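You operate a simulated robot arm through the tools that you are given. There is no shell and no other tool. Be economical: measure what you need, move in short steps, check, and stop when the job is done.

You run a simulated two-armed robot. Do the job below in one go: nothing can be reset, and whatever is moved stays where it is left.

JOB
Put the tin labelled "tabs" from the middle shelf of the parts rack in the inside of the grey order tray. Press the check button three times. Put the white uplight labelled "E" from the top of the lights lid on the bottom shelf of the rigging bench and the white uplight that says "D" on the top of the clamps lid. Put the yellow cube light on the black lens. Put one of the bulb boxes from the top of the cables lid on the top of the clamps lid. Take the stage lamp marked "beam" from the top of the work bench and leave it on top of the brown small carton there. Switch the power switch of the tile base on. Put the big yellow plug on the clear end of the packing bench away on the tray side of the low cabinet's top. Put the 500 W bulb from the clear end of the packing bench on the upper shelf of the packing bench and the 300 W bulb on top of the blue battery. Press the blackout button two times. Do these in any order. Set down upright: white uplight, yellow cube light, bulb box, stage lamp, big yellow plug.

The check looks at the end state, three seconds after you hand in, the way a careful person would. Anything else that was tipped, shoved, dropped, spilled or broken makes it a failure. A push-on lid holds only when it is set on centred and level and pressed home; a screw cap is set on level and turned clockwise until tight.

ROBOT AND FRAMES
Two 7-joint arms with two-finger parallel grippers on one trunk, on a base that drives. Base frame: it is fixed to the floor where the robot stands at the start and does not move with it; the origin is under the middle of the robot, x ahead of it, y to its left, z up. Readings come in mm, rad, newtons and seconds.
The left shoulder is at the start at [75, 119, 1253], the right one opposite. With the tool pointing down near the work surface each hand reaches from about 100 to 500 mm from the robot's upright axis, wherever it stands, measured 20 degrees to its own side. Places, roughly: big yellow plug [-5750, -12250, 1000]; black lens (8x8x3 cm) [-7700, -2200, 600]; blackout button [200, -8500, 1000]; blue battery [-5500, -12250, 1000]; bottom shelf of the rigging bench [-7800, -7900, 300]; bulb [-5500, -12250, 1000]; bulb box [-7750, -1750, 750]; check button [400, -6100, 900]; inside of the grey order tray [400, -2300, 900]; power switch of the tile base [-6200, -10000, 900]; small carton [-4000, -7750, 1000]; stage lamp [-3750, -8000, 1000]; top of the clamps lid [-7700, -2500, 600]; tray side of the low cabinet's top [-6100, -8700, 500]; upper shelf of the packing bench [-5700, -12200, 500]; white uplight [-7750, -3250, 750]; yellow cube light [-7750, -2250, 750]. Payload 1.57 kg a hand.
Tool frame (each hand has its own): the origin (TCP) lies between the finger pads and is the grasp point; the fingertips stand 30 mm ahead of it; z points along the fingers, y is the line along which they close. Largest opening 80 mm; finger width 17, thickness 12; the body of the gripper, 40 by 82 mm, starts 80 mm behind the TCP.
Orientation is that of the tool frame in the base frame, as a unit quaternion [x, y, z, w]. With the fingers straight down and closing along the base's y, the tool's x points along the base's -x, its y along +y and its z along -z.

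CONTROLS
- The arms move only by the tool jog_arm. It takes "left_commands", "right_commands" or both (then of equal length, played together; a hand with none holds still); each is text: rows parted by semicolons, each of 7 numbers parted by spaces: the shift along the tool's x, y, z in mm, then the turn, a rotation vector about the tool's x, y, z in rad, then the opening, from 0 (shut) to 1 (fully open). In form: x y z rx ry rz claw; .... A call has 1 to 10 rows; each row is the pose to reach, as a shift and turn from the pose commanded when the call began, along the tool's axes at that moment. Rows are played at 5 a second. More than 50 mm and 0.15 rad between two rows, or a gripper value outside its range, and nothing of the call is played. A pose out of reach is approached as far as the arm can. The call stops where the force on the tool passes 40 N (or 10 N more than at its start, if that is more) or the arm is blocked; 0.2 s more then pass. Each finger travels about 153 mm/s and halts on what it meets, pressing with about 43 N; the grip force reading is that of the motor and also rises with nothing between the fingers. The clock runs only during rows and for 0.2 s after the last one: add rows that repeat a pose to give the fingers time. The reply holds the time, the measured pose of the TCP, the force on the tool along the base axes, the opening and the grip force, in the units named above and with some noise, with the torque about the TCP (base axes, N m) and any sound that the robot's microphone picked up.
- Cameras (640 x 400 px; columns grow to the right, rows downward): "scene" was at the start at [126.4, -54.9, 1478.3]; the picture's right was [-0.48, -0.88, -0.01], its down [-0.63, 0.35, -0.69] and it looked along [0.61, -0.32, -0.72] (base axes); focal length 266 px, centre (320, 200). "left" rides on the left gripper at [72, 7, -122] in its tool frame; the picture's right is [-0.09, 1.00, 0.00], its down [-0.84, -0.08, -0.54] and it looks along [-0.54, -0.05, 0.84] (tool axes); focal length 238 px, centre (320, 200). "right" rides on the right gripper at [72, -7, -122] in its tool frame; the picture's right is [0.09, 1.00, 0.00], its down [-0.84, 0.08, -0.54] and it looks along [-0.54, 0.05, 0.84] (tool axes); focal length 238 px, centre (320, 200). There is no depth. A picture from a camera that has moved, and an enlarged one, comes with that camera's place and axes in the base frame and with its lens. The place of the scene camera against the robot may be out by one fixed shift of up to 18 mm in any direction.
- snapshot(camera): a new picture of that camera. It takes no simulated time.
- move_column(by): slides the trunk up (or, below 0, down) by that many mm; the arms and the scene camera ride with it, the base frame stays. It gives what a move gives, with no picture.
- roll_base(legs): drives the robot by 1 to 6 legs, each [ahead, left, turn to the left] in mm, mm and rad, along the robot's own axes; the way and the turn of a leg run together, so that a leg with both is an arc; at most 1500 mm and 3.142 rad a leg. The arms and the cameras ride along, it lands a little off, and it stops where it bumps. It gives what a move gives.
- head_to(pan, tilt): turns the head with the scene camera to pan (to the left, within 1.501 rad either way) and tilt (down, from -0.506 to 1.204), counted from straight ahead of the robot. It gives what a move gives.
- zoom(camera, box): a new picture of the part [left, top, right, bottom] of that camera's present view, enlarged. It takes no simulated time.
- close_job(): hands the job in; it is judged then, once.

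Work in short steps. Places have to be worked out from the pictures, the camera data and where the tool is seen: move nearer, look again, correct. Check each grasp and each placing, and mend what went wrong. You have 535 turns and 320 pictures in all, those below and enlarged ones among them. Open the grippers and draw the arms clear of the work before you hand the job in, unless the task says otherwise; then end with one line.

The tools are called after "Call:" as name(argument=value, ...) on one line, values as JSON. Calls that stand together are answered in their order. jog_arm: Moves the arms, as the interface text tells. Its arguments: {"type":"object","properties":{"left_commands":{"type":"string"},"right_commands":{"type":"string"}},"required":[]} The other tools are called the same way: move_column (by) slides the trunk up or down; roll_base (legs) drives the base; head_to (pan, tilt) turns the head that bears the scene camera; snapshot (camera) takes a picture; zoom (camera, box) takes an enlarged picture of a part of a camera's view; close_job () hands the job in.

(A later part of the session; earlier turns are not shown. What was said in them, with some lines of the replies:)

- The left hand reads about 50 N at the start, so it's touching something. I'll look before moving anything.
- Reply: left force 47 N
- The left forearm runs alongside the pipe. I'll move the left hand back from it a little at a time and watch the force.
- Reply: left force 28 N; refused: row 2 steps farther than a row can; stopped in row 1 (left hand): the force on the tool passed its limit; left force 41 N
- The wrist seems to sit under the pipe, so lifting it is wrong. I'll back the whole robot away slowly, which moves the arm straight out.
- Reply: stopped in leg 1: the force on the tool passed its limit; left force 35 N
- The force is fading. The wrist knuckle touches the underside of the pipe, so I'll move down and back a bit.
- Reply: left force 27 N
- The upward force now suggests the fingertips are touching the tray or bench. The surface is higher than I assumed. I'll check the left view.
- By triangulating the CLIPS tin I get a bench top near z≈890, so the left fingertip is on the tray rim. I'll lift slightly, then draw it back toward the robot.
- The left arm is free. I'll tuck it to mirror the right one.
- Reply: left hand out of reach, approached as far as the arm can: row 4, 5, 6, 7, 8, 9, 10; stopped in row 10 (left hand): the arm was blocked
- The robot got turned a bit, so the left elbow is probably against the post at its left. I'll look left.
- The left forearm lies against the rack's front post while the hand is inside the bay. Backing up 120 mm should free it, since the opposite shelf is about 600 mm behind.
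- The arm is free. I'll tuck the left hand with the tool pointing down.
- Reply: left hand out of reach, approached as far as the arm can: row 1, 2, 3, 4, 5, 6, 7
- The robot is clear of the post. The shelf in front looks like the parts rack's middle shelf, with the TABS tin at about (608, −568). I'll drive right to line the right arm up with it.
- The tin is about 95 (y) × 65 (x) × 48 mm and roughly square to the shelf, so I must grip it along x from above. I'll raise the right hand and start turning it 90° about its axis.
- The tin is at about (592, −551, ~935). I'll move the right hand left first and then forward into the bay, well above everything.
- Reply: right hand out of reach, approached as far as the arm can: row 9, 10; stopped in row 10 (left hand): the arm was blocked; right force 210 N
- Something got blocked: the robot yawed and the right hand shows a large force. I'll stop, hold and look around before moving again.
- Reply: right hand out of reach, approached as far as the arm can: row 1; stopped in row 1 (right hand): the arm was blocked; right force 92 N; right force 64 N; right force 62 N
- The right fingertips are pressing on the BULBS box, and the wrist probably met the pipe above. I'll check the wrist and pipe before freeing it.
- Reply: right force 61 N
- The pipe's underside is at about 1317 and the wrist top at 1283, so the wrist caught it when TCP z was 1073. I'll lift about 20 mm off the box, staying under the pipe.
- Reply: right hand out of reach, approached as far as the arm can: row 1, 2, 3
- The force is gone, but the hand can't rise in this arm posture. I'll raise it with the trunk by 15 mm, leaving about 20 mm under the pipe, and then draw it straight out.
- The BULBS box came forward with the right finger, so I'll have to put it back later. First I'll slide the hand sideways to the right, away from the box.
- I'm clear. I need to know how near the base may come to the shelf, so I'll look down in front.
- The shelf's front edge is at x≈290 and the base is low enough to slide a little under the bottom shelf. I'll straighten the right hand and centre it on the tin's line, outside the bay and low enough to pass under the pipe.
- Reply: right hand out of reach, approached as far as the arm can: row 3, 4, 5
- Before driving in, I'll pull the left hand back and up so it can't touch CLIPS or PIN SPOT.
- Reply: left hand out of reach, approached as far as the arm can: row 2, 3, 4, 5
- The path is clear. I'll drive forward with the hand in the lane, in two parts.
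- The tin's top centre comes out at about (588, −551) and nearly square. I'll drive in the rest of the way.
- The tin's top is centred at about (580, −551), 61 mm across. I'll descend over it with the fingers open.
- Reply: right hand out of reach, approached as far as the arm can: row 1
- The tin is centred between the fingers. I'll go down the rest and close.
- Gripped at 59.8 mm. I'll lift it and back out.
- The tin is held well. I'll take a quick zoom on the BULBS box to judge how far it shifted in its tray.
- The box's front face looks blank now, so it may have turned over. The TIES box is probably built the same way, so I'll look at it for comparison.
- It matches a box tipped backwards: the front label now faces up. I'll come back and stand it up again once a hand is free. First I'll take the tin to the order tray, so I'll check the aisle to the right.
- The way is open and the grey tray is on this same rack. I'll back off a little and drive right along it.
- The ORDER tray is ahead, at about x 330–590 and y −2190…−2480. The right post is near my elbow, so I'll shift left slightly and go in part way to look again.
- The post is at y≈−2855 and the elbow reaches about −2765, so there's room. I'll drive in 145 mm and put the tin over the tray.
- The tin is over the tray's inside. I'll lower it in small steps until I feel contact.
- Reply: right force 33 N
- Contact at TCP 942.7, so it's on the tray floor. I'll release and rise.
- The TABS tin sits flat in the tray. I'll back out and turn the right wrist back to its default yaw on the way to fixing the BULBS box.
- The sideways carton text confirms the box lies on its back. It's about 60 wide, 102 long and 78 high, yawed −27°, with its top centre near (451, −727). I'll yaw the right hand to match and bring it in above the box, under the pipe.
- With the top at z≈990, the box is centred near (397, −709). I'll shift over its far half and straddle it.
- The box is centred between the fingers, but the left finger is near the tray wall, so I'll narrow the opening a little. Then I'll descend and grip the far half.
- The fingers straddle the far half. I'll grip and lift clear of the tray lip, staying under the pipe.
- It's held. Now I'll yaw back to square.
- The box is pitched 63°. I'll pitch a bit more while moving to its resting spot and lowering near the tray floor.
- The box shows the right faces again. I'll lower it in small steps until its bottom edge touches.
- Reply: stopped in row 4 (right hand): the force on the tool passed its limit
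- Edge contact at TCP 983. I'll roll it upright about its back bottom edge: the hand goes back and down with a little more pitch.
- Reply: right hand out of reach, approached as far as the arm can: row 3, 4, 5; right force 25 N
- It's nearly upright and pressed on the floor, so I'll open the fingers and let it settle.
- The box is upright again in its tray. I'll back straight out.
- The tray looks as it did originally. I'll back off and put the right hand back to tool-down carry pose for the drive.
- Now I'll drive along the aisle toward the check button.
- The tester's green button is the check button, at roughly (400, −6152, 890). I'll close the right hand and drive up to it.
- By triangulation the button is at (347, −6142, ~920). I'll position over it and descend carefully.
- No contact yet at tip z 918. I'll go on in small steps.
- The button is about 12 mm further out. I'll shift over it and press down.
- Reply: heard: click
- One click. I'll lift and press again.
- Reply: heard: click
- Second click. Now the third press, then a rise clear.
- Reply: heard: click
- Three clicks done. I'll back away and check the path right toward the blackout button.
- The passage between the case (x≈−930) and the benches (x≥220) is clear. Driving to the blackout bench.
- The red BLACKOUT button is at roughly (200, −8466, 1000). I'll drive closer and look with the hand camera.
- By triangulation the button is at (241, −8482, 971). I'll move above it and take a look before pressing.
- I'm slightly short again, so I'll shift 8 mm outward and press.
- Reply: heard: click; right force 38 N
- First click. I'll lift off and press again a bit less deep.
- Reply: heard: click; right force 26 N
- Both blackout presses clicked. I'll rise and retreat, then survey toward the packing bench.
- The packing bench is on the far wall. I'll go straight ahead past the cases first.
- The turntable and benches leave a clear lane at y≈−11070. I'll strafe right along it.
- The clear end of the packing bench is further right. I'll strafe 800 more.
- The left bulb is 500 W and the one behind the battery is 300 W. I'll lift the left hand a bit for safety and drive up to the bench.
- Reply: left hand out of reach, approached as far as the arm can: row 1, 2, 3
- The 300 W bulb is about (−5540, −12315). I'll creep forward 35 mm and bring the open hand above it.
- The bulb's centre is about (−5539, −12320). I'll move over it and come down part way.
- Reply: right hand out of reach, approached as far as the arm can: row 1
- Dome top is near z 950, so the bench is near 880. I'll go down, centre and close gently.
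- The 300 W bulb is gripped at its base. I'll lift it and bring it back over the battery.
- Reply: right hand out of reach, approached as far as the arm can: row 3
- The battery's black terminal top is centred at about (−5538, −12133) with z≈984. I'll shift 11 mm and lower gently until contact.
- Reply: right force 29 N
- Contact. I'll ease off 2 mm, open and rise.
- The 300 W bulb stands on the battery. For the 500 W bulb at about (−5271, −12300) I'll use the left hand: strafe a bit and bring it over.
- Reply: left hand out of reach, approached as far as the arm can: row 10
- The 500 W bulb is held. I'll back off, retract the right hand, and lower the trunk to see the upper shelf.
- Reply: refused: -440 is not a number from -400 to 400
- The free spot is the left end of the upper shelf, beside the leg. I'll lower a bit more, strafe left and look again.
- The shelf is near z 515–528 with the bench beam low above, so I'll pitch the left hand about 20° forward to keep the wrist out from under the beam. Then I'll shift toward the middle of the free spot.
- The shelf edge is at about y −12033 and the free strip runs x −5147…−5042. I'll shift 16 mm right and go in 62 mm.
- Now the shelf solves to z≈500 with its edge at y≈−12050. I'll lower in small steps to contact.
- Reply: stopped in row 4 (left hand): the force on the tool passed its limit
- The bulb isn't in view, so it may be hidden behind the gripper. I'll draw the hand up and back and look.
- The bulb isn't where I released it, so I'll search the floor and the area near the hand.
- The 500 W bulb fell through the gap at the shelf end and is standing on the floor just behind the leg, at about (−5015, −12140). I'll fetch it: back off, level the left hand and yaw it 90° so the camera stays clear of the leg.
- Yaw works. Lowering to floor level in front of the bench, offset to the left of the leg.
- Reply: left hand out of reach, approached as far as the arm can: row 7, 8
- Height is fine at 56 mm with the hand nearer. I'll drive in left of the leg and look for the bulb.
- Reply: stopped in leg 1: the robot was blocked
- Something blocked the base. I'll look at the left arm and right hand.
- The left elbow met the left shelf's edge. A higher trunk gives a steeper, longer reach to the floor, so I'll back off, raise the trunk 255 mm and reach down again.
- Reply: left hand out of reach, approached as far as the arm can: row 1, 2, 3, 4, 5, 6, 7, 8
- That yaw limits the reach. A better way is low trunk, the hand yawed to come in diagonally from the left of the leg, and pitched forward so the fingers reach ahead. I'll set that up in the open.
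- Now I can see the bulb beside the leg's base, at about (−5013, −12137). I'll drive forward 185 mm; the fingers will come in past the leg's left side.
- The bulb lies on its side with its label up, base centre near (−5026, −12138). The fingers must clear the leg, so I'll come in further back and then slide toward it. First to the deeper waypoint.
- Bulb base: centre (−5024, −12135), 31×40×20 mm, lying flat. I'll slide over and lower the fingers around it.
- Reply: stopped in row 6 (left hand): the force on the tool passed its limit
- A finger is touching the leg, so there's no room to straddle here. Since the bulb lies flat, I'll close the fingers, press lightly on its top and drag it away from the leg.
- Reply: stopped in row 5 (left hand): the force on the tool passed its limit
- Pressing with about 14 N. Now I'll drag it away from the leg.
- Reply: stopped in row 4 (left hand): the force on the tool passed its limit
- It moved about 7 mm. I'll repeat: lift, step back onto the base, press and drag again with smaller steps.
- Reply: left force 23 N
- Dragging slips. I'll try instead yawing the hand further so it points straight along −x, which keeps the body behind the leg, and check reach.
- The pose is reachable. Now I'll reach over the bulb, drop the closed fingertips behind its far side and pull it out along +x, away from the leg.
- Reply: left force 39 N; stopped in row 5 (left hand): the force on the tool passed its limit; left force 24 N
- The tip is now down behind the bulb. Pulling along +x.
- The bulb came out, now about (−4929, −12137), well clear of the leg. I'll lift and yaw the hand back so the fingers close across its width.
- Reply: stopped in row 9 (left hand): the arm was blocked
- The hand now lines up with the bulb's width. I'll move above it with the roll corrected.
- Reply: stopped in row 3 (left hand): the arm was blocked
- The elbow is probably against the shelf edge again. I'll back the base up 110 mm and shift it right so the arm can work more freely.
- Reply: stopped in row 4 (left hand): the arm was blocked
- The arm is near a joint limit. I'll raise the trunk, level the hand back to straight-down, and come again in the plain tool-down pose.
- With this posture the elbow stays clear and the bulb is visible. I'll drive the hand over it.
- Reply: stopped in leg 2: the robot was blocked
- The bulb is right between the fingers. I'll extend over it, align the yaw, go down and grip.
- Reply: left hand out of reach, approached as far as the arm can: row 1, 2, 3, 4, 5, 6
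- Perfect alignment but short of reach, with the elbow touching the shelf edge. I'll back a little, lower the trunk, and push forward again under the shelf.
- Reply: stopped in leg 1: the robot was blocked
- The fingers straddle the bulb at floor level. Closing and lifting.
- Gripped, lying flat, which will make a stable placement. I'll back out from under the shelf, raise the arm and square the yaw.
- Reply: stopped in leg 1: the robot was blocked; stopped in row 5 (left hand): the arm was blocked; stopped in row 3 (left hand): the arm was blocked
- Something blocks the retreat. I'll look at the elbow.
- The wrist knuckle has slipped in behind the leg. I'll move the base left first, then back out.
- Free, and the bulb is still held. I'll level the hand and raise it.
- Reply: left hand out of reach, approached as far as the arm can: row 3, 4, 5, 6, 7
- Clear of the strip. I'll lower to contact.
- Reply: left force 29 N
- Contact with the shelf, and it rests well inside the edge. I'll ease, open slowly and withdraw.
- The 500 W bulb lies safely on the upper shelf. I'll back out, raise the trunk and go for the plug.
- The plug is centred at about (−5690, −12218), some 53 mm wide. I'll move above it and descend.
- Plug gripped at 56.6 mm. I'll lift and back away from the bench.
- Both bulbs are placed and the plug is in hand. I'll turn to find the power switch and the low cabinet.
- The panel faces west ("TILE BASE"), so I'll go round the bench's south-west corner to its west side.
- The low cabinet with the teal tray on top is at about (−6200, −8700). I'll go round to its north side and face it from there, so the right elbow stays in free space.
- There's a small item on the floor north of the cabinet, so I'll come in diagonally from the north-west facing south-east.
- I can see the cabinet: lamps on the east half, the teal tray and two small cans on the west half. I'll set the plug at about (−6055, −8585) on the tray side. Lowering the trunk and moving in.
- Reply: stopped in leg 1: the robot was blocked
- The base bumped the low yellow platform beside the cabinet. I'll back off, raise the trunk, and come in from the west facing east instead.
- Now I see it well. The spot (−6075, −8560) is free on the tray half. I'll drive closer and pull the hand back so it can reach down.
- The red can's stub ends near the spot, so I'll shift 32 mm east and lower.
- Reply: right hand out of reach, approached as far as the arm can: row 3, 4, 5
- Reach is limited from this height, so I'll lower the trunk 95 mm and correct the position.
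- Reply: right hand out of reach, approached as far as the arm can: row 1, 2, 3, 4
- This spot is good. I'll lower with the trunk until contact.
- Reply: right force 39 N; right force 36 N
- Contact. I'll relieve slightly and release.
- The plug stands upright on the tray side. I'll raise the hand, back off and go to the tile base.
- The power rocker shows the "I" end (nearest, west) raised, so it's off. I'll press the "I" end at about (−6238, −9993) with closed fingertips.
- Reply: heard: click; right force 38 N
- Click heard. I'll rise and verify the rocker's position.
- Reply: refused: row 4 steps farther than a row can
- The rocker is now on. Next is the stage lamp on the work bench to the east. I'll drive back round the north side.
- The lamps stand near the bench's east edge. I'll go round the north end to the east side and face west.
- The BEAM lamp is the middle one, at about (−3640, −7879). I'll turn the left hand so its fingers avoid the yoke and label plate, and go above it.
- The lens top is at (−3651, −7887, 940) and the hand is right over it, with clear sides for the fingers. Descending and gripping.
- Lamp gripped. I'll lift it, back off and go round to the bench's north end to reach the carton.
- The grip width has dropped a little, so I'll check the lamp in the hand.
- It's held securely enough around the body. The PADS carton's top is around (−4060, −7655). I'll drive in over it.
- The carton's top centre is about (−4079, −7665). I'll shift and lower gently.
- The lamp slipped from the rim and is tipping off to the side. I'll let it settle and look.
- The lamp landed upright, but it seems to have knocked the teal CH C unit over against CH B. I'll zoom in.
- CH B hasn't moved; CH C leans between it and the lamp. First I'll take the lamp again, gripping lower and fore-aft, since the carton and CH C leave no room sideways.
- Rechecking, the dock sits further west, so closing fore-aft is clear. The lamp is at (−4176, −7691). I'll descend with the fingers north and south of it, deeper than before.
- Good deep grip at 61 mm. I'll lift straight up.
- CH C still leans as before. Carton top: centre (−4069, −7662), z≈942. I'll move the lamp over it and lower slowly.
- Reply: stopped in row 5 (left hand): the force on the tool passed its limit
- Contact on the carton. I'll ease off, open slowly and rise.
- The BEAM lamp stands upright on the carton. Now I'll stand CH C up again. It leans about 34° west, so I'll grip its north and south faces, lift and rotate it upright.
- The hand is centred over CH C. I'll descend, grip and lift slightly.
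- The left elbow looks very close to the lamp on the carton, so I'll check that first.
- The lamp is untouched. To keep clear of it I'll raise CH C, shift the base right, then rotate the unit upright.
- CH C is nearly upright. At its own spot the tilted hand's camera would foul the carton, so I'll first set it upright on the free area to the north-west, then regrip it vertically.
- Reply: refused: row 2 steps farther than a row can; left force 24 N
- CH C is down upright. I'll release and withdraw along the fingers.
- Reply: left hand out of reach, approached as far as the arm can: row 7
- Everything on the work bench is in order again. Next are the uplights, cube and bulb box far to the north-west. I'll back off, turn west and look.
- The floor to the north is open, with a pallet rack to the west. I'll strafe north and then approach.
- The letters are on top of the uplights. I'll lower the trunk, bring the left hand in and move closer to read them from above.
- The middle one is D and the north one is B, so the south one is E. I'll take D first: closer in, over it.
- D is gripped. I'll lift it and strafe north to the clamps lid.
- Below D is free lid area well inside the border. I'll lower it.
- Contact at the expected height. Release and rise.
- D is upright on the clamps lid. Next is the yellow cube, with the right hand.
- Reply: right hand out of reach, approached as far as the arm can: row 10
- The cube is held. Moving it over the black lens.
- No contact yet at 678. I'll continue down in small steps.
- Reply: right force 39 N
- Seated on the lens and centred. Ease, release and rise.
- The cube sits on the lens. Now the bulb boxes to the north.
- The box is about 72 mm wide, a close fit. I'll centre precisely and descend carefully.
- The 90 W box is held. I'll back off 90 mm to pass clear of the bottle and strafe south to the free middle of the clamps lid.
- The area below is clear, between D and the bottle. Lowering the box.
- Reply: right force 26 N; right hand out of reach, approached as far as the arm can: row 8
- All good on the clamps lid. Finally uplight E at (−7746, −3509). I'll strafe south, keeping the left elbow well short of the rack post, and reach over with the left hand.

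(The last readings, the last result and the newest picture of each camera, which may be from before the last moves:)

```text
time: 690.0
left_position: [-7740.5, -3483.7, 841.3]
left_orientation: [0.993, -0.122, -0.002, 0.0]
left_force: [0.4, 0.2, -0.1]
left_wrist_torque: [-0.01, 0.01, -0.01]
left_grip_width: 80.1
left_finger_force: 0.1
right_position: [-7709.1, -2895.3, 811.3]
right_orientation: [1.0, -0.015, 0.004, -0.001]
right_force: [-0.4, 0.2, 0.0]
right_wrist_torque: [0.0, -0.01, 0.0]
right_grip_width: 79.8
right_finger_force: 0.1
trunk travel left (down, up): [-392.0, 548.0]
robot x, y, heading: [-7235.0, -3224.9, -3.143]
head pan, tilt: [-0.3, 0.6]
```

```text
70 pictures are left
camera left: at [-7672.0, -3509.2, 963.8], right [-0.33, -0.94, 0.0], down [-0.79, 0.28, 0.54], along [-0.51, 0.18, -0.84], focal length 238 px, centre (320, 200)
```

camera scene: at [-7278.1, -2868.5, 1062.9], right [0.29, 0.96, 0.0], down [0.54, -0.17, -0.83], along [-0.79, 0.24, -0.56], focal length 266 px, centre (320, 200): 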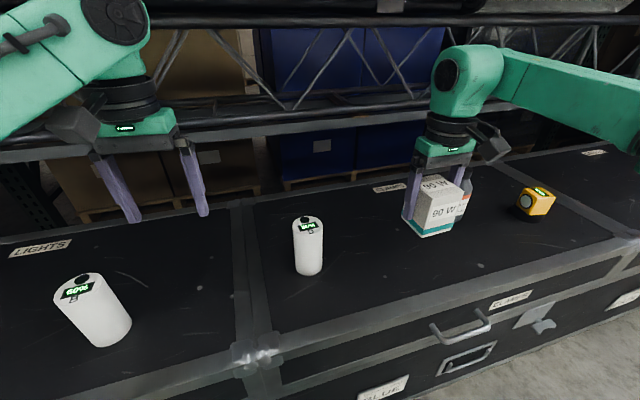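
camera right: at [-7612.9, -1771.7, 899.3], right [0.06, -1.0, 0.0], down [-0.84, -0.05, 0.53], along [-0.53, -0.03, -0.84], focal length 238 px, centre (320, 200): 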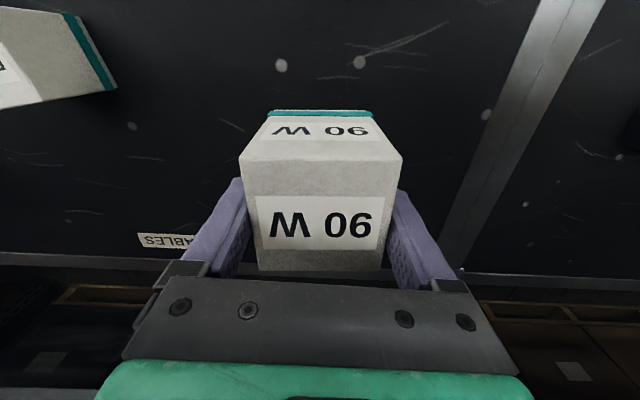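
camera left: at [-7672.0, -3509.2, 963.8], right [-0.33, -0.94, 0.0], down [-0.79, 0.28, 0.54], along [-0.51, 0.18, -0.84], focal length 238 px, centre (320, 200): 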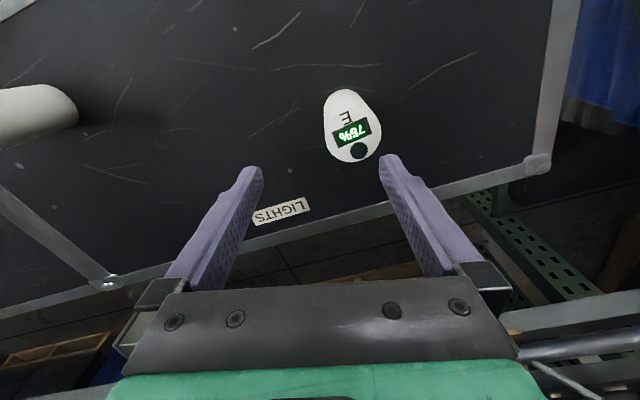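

Call:
jog_arm(left_commands="-2 32 0 0 0 0 1; -2 32 45 0 0 0 1; -2 32 90 0 0 0 1; -2 32 130 0 0 0 1; -2 32 157 0 0 0 1; -2 32 157 0 0 0 0.8; -2 32 157 0 0 0 0.6; -2 32 157 0 0 0 0.6; -2 32 157 0 0 0 0.6")

Call:
snapshot(camera="left")

```text
time: 692.0
left_position: [-7750.1, -3516.7, 683.0]
left_orientation: [0.993, -0.122, -0.002, 0.001]
left_force: [-1.2, -2.0, -0.1]
left_wrist_torque: [0.04, 0.14, 0.06]
left_grip_width: 57.7
left_finger_force: 43.3
right_position: [-7708.8, -2896.0, 811.3]
right_orientation: [1.0, -0.015, 0.004, -0.002]
right_force: [-0.1, 0.0, 0.5]
right_wrist_torque: [-0.01, 0.03, 0.0]
right_grip_width: 79.8
right_finger_force: 0.0
trunk travel left (down, up): [-392.0, 548.0]
robot x, y, heading: [-7233.6, -3220.2, -3.14]
head pan, tilt: [-0.3, 0.6]
```

```text
69 pictures are left
camera left: at [-7682.0, -3540.7, 805.9], right [-0.33, -0.94, 0.0], down [-0.79, 0.28, 0.54], along [-0.51, 0.18, -0.84], focal length 238 px, centre (320, 200)
```

left: 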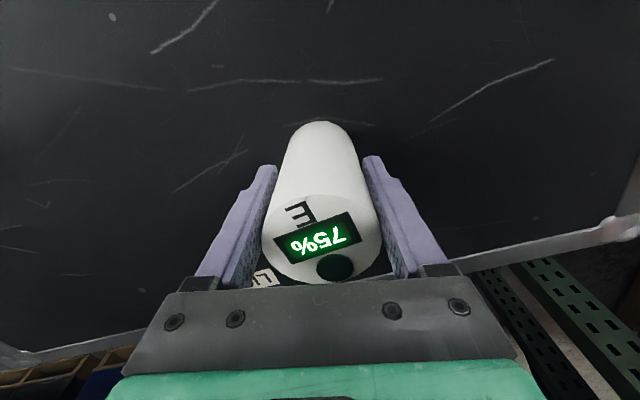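

E is gripped. I'll lift, back out into the lane and drive south to the rigging bench.

Call:
jog_arm(left_commands="0 0 -45 0 0 0 0.6; 0 0 -90 0 0 0 0.6; 0 0 -135 0 0 0 0.6; 0 0 -160 0 0 0 0.6")

Call:
roll_base(legs=[[-740, 0, 0], [0, 1500, 0], [0, 1500, 0], [0, 1200, 0]])

Call:
head_to(pan=0.2, tilt=0.35)

Call:
snapshot(camera="scene")

```text
time: 693.0
left_position: [-7748.3, -3514.4, 843.0]
left_orientation: [0.993, -0.122, -0.002, 0.001]
left_force: [-0.3, -0.3, -5.5]
left_wrist_torque: [-0.01, -0.03, -0.01]
left_grip_width: 57.6
left_finger_force: 43.7
right_position: [-7709.4, -2895.0, 811.0]
right_orientation: [1.0, -0.014, 0.004, -0.002]
right_force: [-0.5, 0.0, 0.8]
right_wrist_torque: [-0.03, 0.01, -0.01]
right_grip_width: 79.8
right_finger_force: 0.0
trunk travel left (down, up): [-392.0, 548.0]
robot x, y, heading: [-7231.6, -3220.1, -3.136]
head pan, tilt: [-0.3, 0.6]
```

```text
time: 716.7
left_position: [-6928.2, -7723.0, 842.8]
left_orientation: [0.994, -0.107, -0.001, 0.0]
left_force: [0.5, -0.4, -5.0]
left_wrist_torque: [0.01, -0.06, -0.02]
left_grip_width: 57.2
left_finger_force: 42.8
right_position: [-6906.7, -7103.4, 812.1]
right_orientation: [1.0, 0.001, 0.004, -0.001]
right_force: [0.5, 0.0, -0.1]
right_wrist_torque: [-0.01, -0.02, 0.0]
right_grip_width: 80.0
right_finger_force: 0.0
trunk travel left (down, up): [-392.0, 548.0]
robot x, y, heading: [-6421.4, -7411.3, -3.104]
head pan, tilt: [-0.3, 0.6]
```

```text
time: 717.6
left_position: [-6928.2, -7722.6, 841.9]
left_orientation: [0.994, -0.107, -0.001, 0.001]
left_force: [0.8, 0.3, -5.4]
left_wrist_torque: [0.02, -0.03, -0.01]
left_grip_width: 57.6
left_finger_force: 43.2
right_position: [-6907.6, -7103.6, 811.2]
right_orientation: [1.0, 0.001, 0.003, -0.002]
right_force: [-0.2, 0.2, -1.2]
right_wrist_torque: [-0.04, 0.01, 0.03]
right_grip_width: 80.2
right_finger_force: 0.0
trunk travel left (down, up): [-392.0, 548.0]
robot x, y, heading: [-6423.4, -7413.3, -3.111]
head pan, tilt: [0.201, 0.351]
```

```text
68 pictures are left
camera scene: at [-6564.2, -7435.5, 1085.5], right [-0.23, 0.97, 0.0], down [0.34, 0.08, -0.94], along [-0.91, -0.22, -0.35], focal length 266 px, centre (320, 200)
```

scene: 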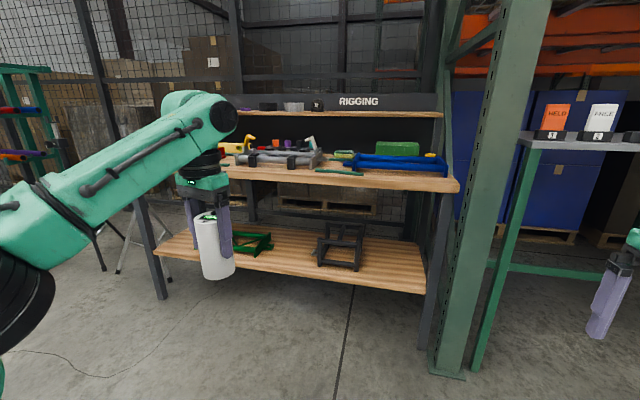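

The rigging bench's bottom shelf has a free gap around (−7700, −7840), between the green stand and the black frame. I'll tuck the right hand, lower the trunk and bring E low.

Call:
jog_arm(left_commands="0 -36 0 0 0 -0.05 0.6; 0 -72 0 0 0 -0.1 0.6; 0 -108 0 0 0 -0.15 0.6; 0 -108 0 0 0 -0.2 0.6; 0 -108 0 0 0 -0.2 0.6; 0 -108 0 0 0 -0.2 0.6; 0 -108 0 0 0 -0.2 0.6", right_commands="45 0 0 0 0 0 0.5; 90 0 0 0 0 0 0.5; 135 0 0 0 0 0 0.5; 180 0 0 0 0 0 0.5; 225 0 0 0 0 0 0.5; 250 0 0 0 0 0 0.5; 250 0 0 0 0 0 0.5")

Call:
move_column(by=-280)

Call:
jog_arm(left_commands="0 0 45 0 0 0 0.6; 0 0 90 0 0 0 0.6; 0 0 135 0 0 0 0.6; 0 0 140 0 0 0 0.6")

Call:
roll_base(legs=[[0, 0, -0.035], [350, 200, 0]])

Call:
head_to(pan=0.2, tilt=0.2)

Call:
snapshot(camera="scene")

```text
time: 719.2
left_position: [-6906.0, -7617.2, 841.7]
left_orientation: [1.0, -0.007, -0.001, 0.0]
left_force: [0.2, -0.2, -5.5]
left_wrist_torque: [0.02, -0.03, -0.03]
left_grip_width: 57.4
left_finger_force: 43.2
right_position: [-6658.1, -7103.5, 813.1]
right_orientation: [1.0, 0.001, 0.004, -0.002]
right_force: [0.2, -0.3, 0.0]
right_wrist_torque: [-0.01, -0.01, 0.03]
right_grip_width: 39.8
right_finger_force: 0.2
trunk travel left (down, up): [-392.0, 548.0]
robot x, y, heading: [-6424.3, -7414.7, -3.106]
head pan, tilt: [0.201, 0.351]
```

```text
time: 722.1
left_position: [-6906.2, -7618.1, 562.9]
left_orientation: [1.0, -0.007, -0.001, 0.0]
left_force: [-0.2, 0.1, -5.5]
left_wrist_torque: [0.03, -0.06, 0.01]
left_grip_width: 57.2
left_finger_force: 43.1
right_position: [-6656.3, -7102.5, 533.3]
right_orientation: [1.0, 0.001, 0.004, -0.001]
right_force: [-0.8, -0.7, -0.3]
right_wrist_torque: [-0.01, 0.01, -0.02]
right_grip_width: 40.1
right_finger_force: 0.0
trunk travel left (down, up): [-112.0, 828.0]
robot x, y, heading: [-6422.4, -7411.7, -3.108]
head pan, tilt: [0.201, 0.351]
```

```text
time: 723.1
left_position: [-6906.0, -7618.0, 423.1]
left_orientation: [1.0, -0.007, -0.002, -0.002]
left_force: [0.1, 0.2, -5.6]
left_wrist_torque: [0.01, -0.03, 0.02]
left_grip_width: 57.1
left_finger_force: 42.7
right_position: [-6657.6, -7103.7, 532.2]
right_orientation: [1.0, 0.001, 0.004, -0.002]
right_force: [1.8, 0.0, 0.1]
right_wrist_torque: [-0.03, -0.02, 0.0]
right_grip_width: 40.3
right_finger_force: 0.0
trunk travel left (down, up): [-112.0, 828.0]
robot x, y, heading: [-6421.3, -7415.1, -3.1]
head pan, tilt: [0.201, 0.351]
```

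```text
time: 726.0
left_position: [-7265.4, -7796.7, 423.2]
left_orientation: [1.0, -0.026, -0.001, 0.0]
left_force: [0.3, 0.3, -5.7]
left_wrist_torque: [-0.02, -0.04, 0.02]
left_grip_width: 57.2
left_finger_force: 43.3
right_position: [-6998.4, -7291.8, 532.1]
right_orientation: [1.0, -0.018, 0.003, -0.001]
right_force: [-0.1, 0.2, -0.1]
right_wrist_torque: [0.01, 0.01, -0.02]
right_grip_width: 40.1
right_finger_force: 0.0
trunk travel left (down, up): [-112.0, 828.0]
robot x, y, heading: [-6774.9, -7609.2, 3.139]
head pan, tilt: [0.201, 0.351]
```

```text
time: 726.7
left_position: [-7265.8, -7796.7, 422.3]
left_orientation: [1.0, -0.025, -0.001, 0.0]
left_force: [-0.3, 0.0, -5.8]
left_wrist_torque: [0.02, -0.04, 0.0]
left_grip_width: 57.1
left_finger_force: 43.1
right_position: [-6997.5, -7290.8, 532.9]
right_orientation: [1.0, -0.019, 0.004, -0.002]
right_force: [0.1, -1.0, 0.1]
right_wrist_torque: [0.01, 0.01, -0.01]
right_grip_width: 40.1
right_finger_force: 0.1
trunk travel left (down, up): [-112.0, 828.0]
robot x, y, heading: [-6777.0, -7610.1, 3.139]
head pan, tilt: [0.201, 0.201]
```

```text
67 pictures are left
camera scene: at [-6916.5, -7627.1, 819.5], right [-0.2, 0.98, 0.0], down [0.2, 0.04, -0.98], along [-0.96, -0.19, -0.2], focal length 266 px, centre (320, 200)
```

scene: 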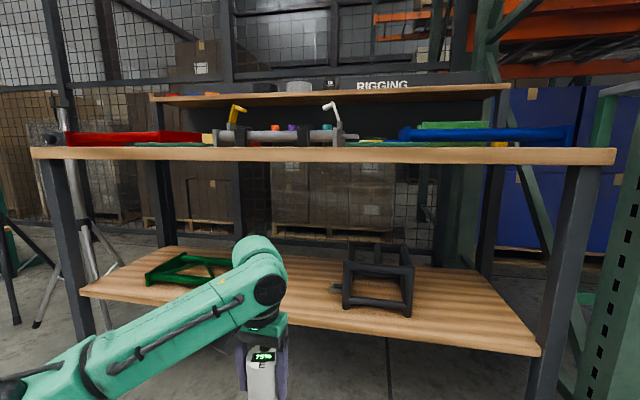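

The gap is about 470 mm wide around y −7930. I'll go in toward (−7700, −7900).

Call:
roll_base(legs=[[0, 103, 0], [330, 0, 0]])

Call:
snapshot(camera="scene")

```text
time: 729.6
left_position: [-7591.5, -7900.1, 423.8]
left_orientation: [1.0, -0.026, -0.002, 0.0]
left_force: [-0.9, 0.3, -4.2]
left_wrist_torque: [0.03, 0.0, 0.01]
left_grip_width: 57.3
left_finger_force: 43.0
right_position: [-7324.8, -7393.8, 532.0]
right_orientation: [1.0, -0.018, 0.003, -0.002]
right_force: [0.7, -0.3, 0.1]
right_wrist_torque: [0.02, -0.02, 0.02]
right_grip_width: 39.7
right_finger_force: 0.1
trunk travel left (down, up): [-112.0, 828.0]
robot x, y, heading: [-7100.7, -7714.8, 3.138]
head pan, tilt: [0.201, 0.201]
```

```text
66 pictures are left
camera scene: at [-7242.9, -7729.9, 819.5], right [-0.2, 0.98, 0.0], down [0.2, 0.04, -0.98], along [-0.96, -0.19, -0.2], focal length 266 px, centre (320, 200)
```

scene: 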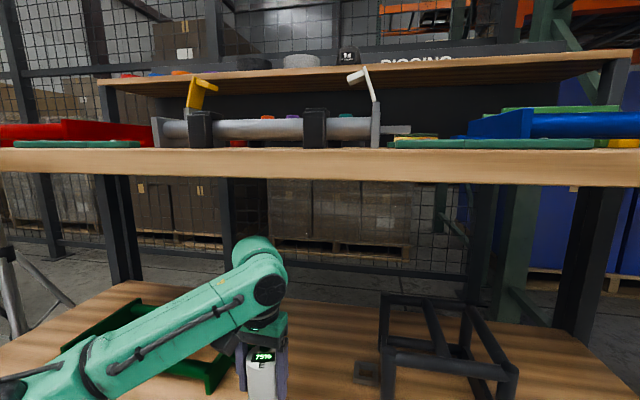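

There's room: the green stand ends near y −8030 and the black foot near −7735. I'll go in another 90 mm and lower.

Call:
roll_base(legs=[[92, 0, 0]])

Call:
jog_arm(left_commands="0 0 15 0 0 0 0.6; 0 0 28 0 0 0 0.6; 0 0 36 0 0 0 0.6; 0 0 42 0 0 0 0.6; 0 0 48 0 0 0 0.6; 0 0 54 0 0 0 0.6; 0 0 60 0 0 0 0.6; 0 0 66 0 0 0 0.6")

Call:
snapshot(camera="left")

```text
time: 730.7
left_position: [-7684.1, -7897.9, 423.4]
left_orientation: [1.0, -0.026, -0.001, 0.0]
left_force: [-0.3, 0.3, -5.5]
left_wrist_torque: [-0.02, -0.04, 0.01]
left_grip_width: 57.4
left_finger_force: 43.3
right_position: [-7415.8, -7393.8, 532.9]
right_orientation: [1.0, -0.018, 0.003, -0.002]
right_force: [-0.5, -0.4, -0.8]
right_wrist_torque: [0.0, -0.01, -0.01]
right_grip_width: 40.1
right_finger_force: 0.1
trunk travel left (down, up): [-112.0, 828.0]
robot x, y, heading: [-7194.3, -7712.6, 3.137]
head pan, tilt: [0.201, 0.201]
```

```text
time: 732.5
left_position: [-7684.0, -7898.1, 356.8]
left_orientation: [1.0, -0.026, -0.001, 0.001]
left_force: [0.4, 1.5, 6.7]
left_wrist_torque: [0.36, -0.18, -0.05]
left_grip_width: 57.3
left_finger_force: 28.9
right_position: [-7415.2, -7393.6, 533.5]
right_orientation: [1.0, -0.018, 0.002, -0.001]
right_force: [-0.2, 0.1, 0.1]
right_wrist_torque: [0.02, -0.04, -0.01]
right_grip_width: 39.9
right_finger_force: 0.1
trunk travel left (down, up): [-112.0, 828.0]
robot x, y, heading: [-7192.2, -7710.2, 3.144]
head pan, tilt: [0.201, 0.201]
```

```text
65 pictures are left
camera left: at [-7612.1, -7909.9, 479.6], right [-0.14, -0.99, 0.0], down [-0.83, 0.12, 0.54], along [-0.54, 0.08, -0.84], focal length 238 px, centre (320, 200)
```

left: 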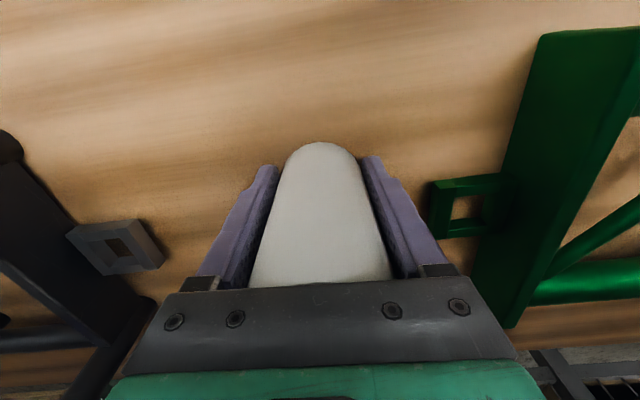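

E rests on the shelf. There's a green lug near the right finger, so I'll open only a little and rise.

Call:
jog_arm(left_commands="0 0 -2 0 0 0 0.75; 0 0 -2 0 0 0 0.85; 0 0 -2 0 0 0 0.85; 0 0 -2 0 0 0 0.85; 0 0 -30 0 0 0 0.85; 0 0 -65 0 0 0 0.85; 0 0 -85 0 0 0 0.85; 0 0 -100 0 0 0 0.85")

Call:
snapshot(camera="left")

```text
time: 734.3
left_position: [-7683.7, -7899.2, 457.4]
left_orientation: [1.0, -0.026, -0.002, 0.001]
left_force: [-0.4, 0.3, 0.0]
left_wrist_torque: [-0.01, -0.02, 0.01]
left_grip_width: 68.1
left_finger_force: 0.1
right_position: [-7417.0, -7394.3, 532.8]
right_orientation: [1.0, -0.017, 0.004, -0.002]
right_force: [0.6, -0.3, 0.0]
right_wrist_torque: [0.01, 0.0, -0.01]
right_grip_width: 40.0
right_finger_force: 0.1
trunk travel left (down, up): [-112.0, 828.0]
robot x, y, heading: [-7191.8, -7710.9, 3.142]
head pan, tilt: [0.201, 0.201]
```

```text
64 pictures are left
camera left: at [-7612.4, -7910.2, 580.2], right [-0.14, -0.99, 0.0], down [-0.83, 0.12, 0.54], along [-0.54, 0.08, -0.84], focal length 238 px, centre (320, 200)
```

left: 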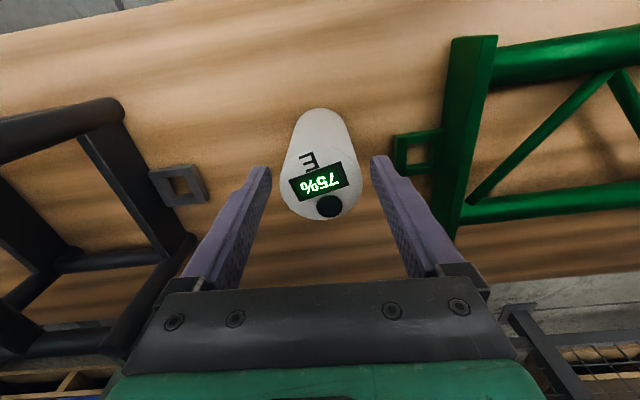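

E stands upright on the bottom shelf. I'll back out clear with both grippers open and hand in.

Call:
roll_base(legs=[[-450, 0, 0]])

Call:
jog_arm(left_commands="0 0 0 0 0 0 1; 0 0 0 0 0 0 1; 0 0 0 0 0 0 1", right_commands="0 0 0 0 0 0 1; 0 0 0 0 0 0 1; 0 0 0 0 0 0 1")

Call:
snapshot(camera="scene")

```text
time: 737.0
left_position: [-7234.6, -7899.2, 456.6]
left_orientation: [1.0, -0.027, -0.001, 0.002]
left_force: [-0.2, 0.7, -0.1]
left_wrist_torque: [0.03, 0.01, 0.02]
left_grip_width: 68.2
left_finger_force: 0.0
right_position: [-6966.2, -7394.8, 532.3]
right_orientation: [1.0, -0.018, 0.004, -0.001]
right_force: [-0.2, 0.9, -0.5]
right_wrist_torque: [-0.01, 0.04, 0.0]
right_grip_width: 40.0
right_finger_force: 0.1
trunk travel left (down, up): [-112.0, 828.0]
robot x, y, heading: [-6744.5, -7713.3, 3.141]
head pan, tilt: [0.201, 0.201]
```

```text
time: 737.8
left_position: [-7234.0, -7899.7, 457.4]
left_orientation: [1.0, -0.026, -0.002, 0.001]
left_force: [-0.8, 1.3, -0.1]
left_wrist_torque: [0.02, -0.02, -0.02]
left_grip_width: 80.1
left_finger_force: 0.1
right_position: [-6966.6, -7395.2, 533.4]
right_orientation: [1.0, -0.018, 0.003, -0.002]
right_force: [1.0, -0.7, -0.5]
right_wrist_torque: [-0.02, 0.0, -0.01]
right_grip_width: 80.3
right_finger_force: 0.0
trunk travel left (down, up): [-112.0, 828.0]
robot x, y, heading: [-6739.9, -7714.5, 3.133]
head pan, tilt: [0.201, 0.201]
```

```text
63 pictures are left
camera scene: at [-6885.0, -7730.8, 819.7], right [-0.2, 0.98, 0.0], down [0.2, 0.04, -0.98], along [-0.96, -0.19, -0.2], focal length 266 px, centre (320, 200)
```

scene: 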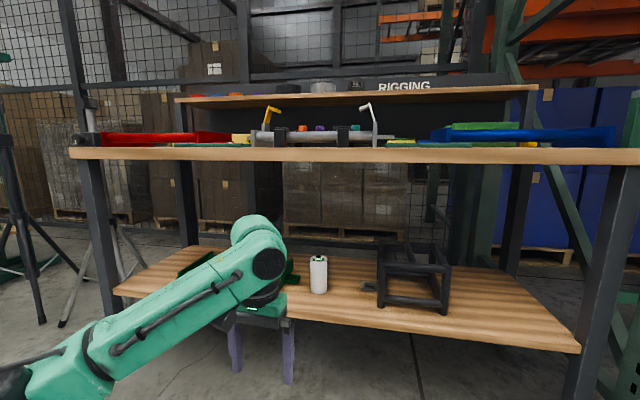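

Uplight E stands on the bottom shelf and the arms are clear. Handing in.

Call:
close_job()

```text
The job is handed in.
```

All the listed items are in their places, both buttons and the power switch are done, and the job is handed in. On the way four other things were disturbed: I stood the BULBS box and the CH C headset back up, both possibly a little off their old spots; the 500 W bulb fell to the floor once and now lies on its side on the shelf; and the base bumped the floor ramp by the low cabinet, which still looks straight.
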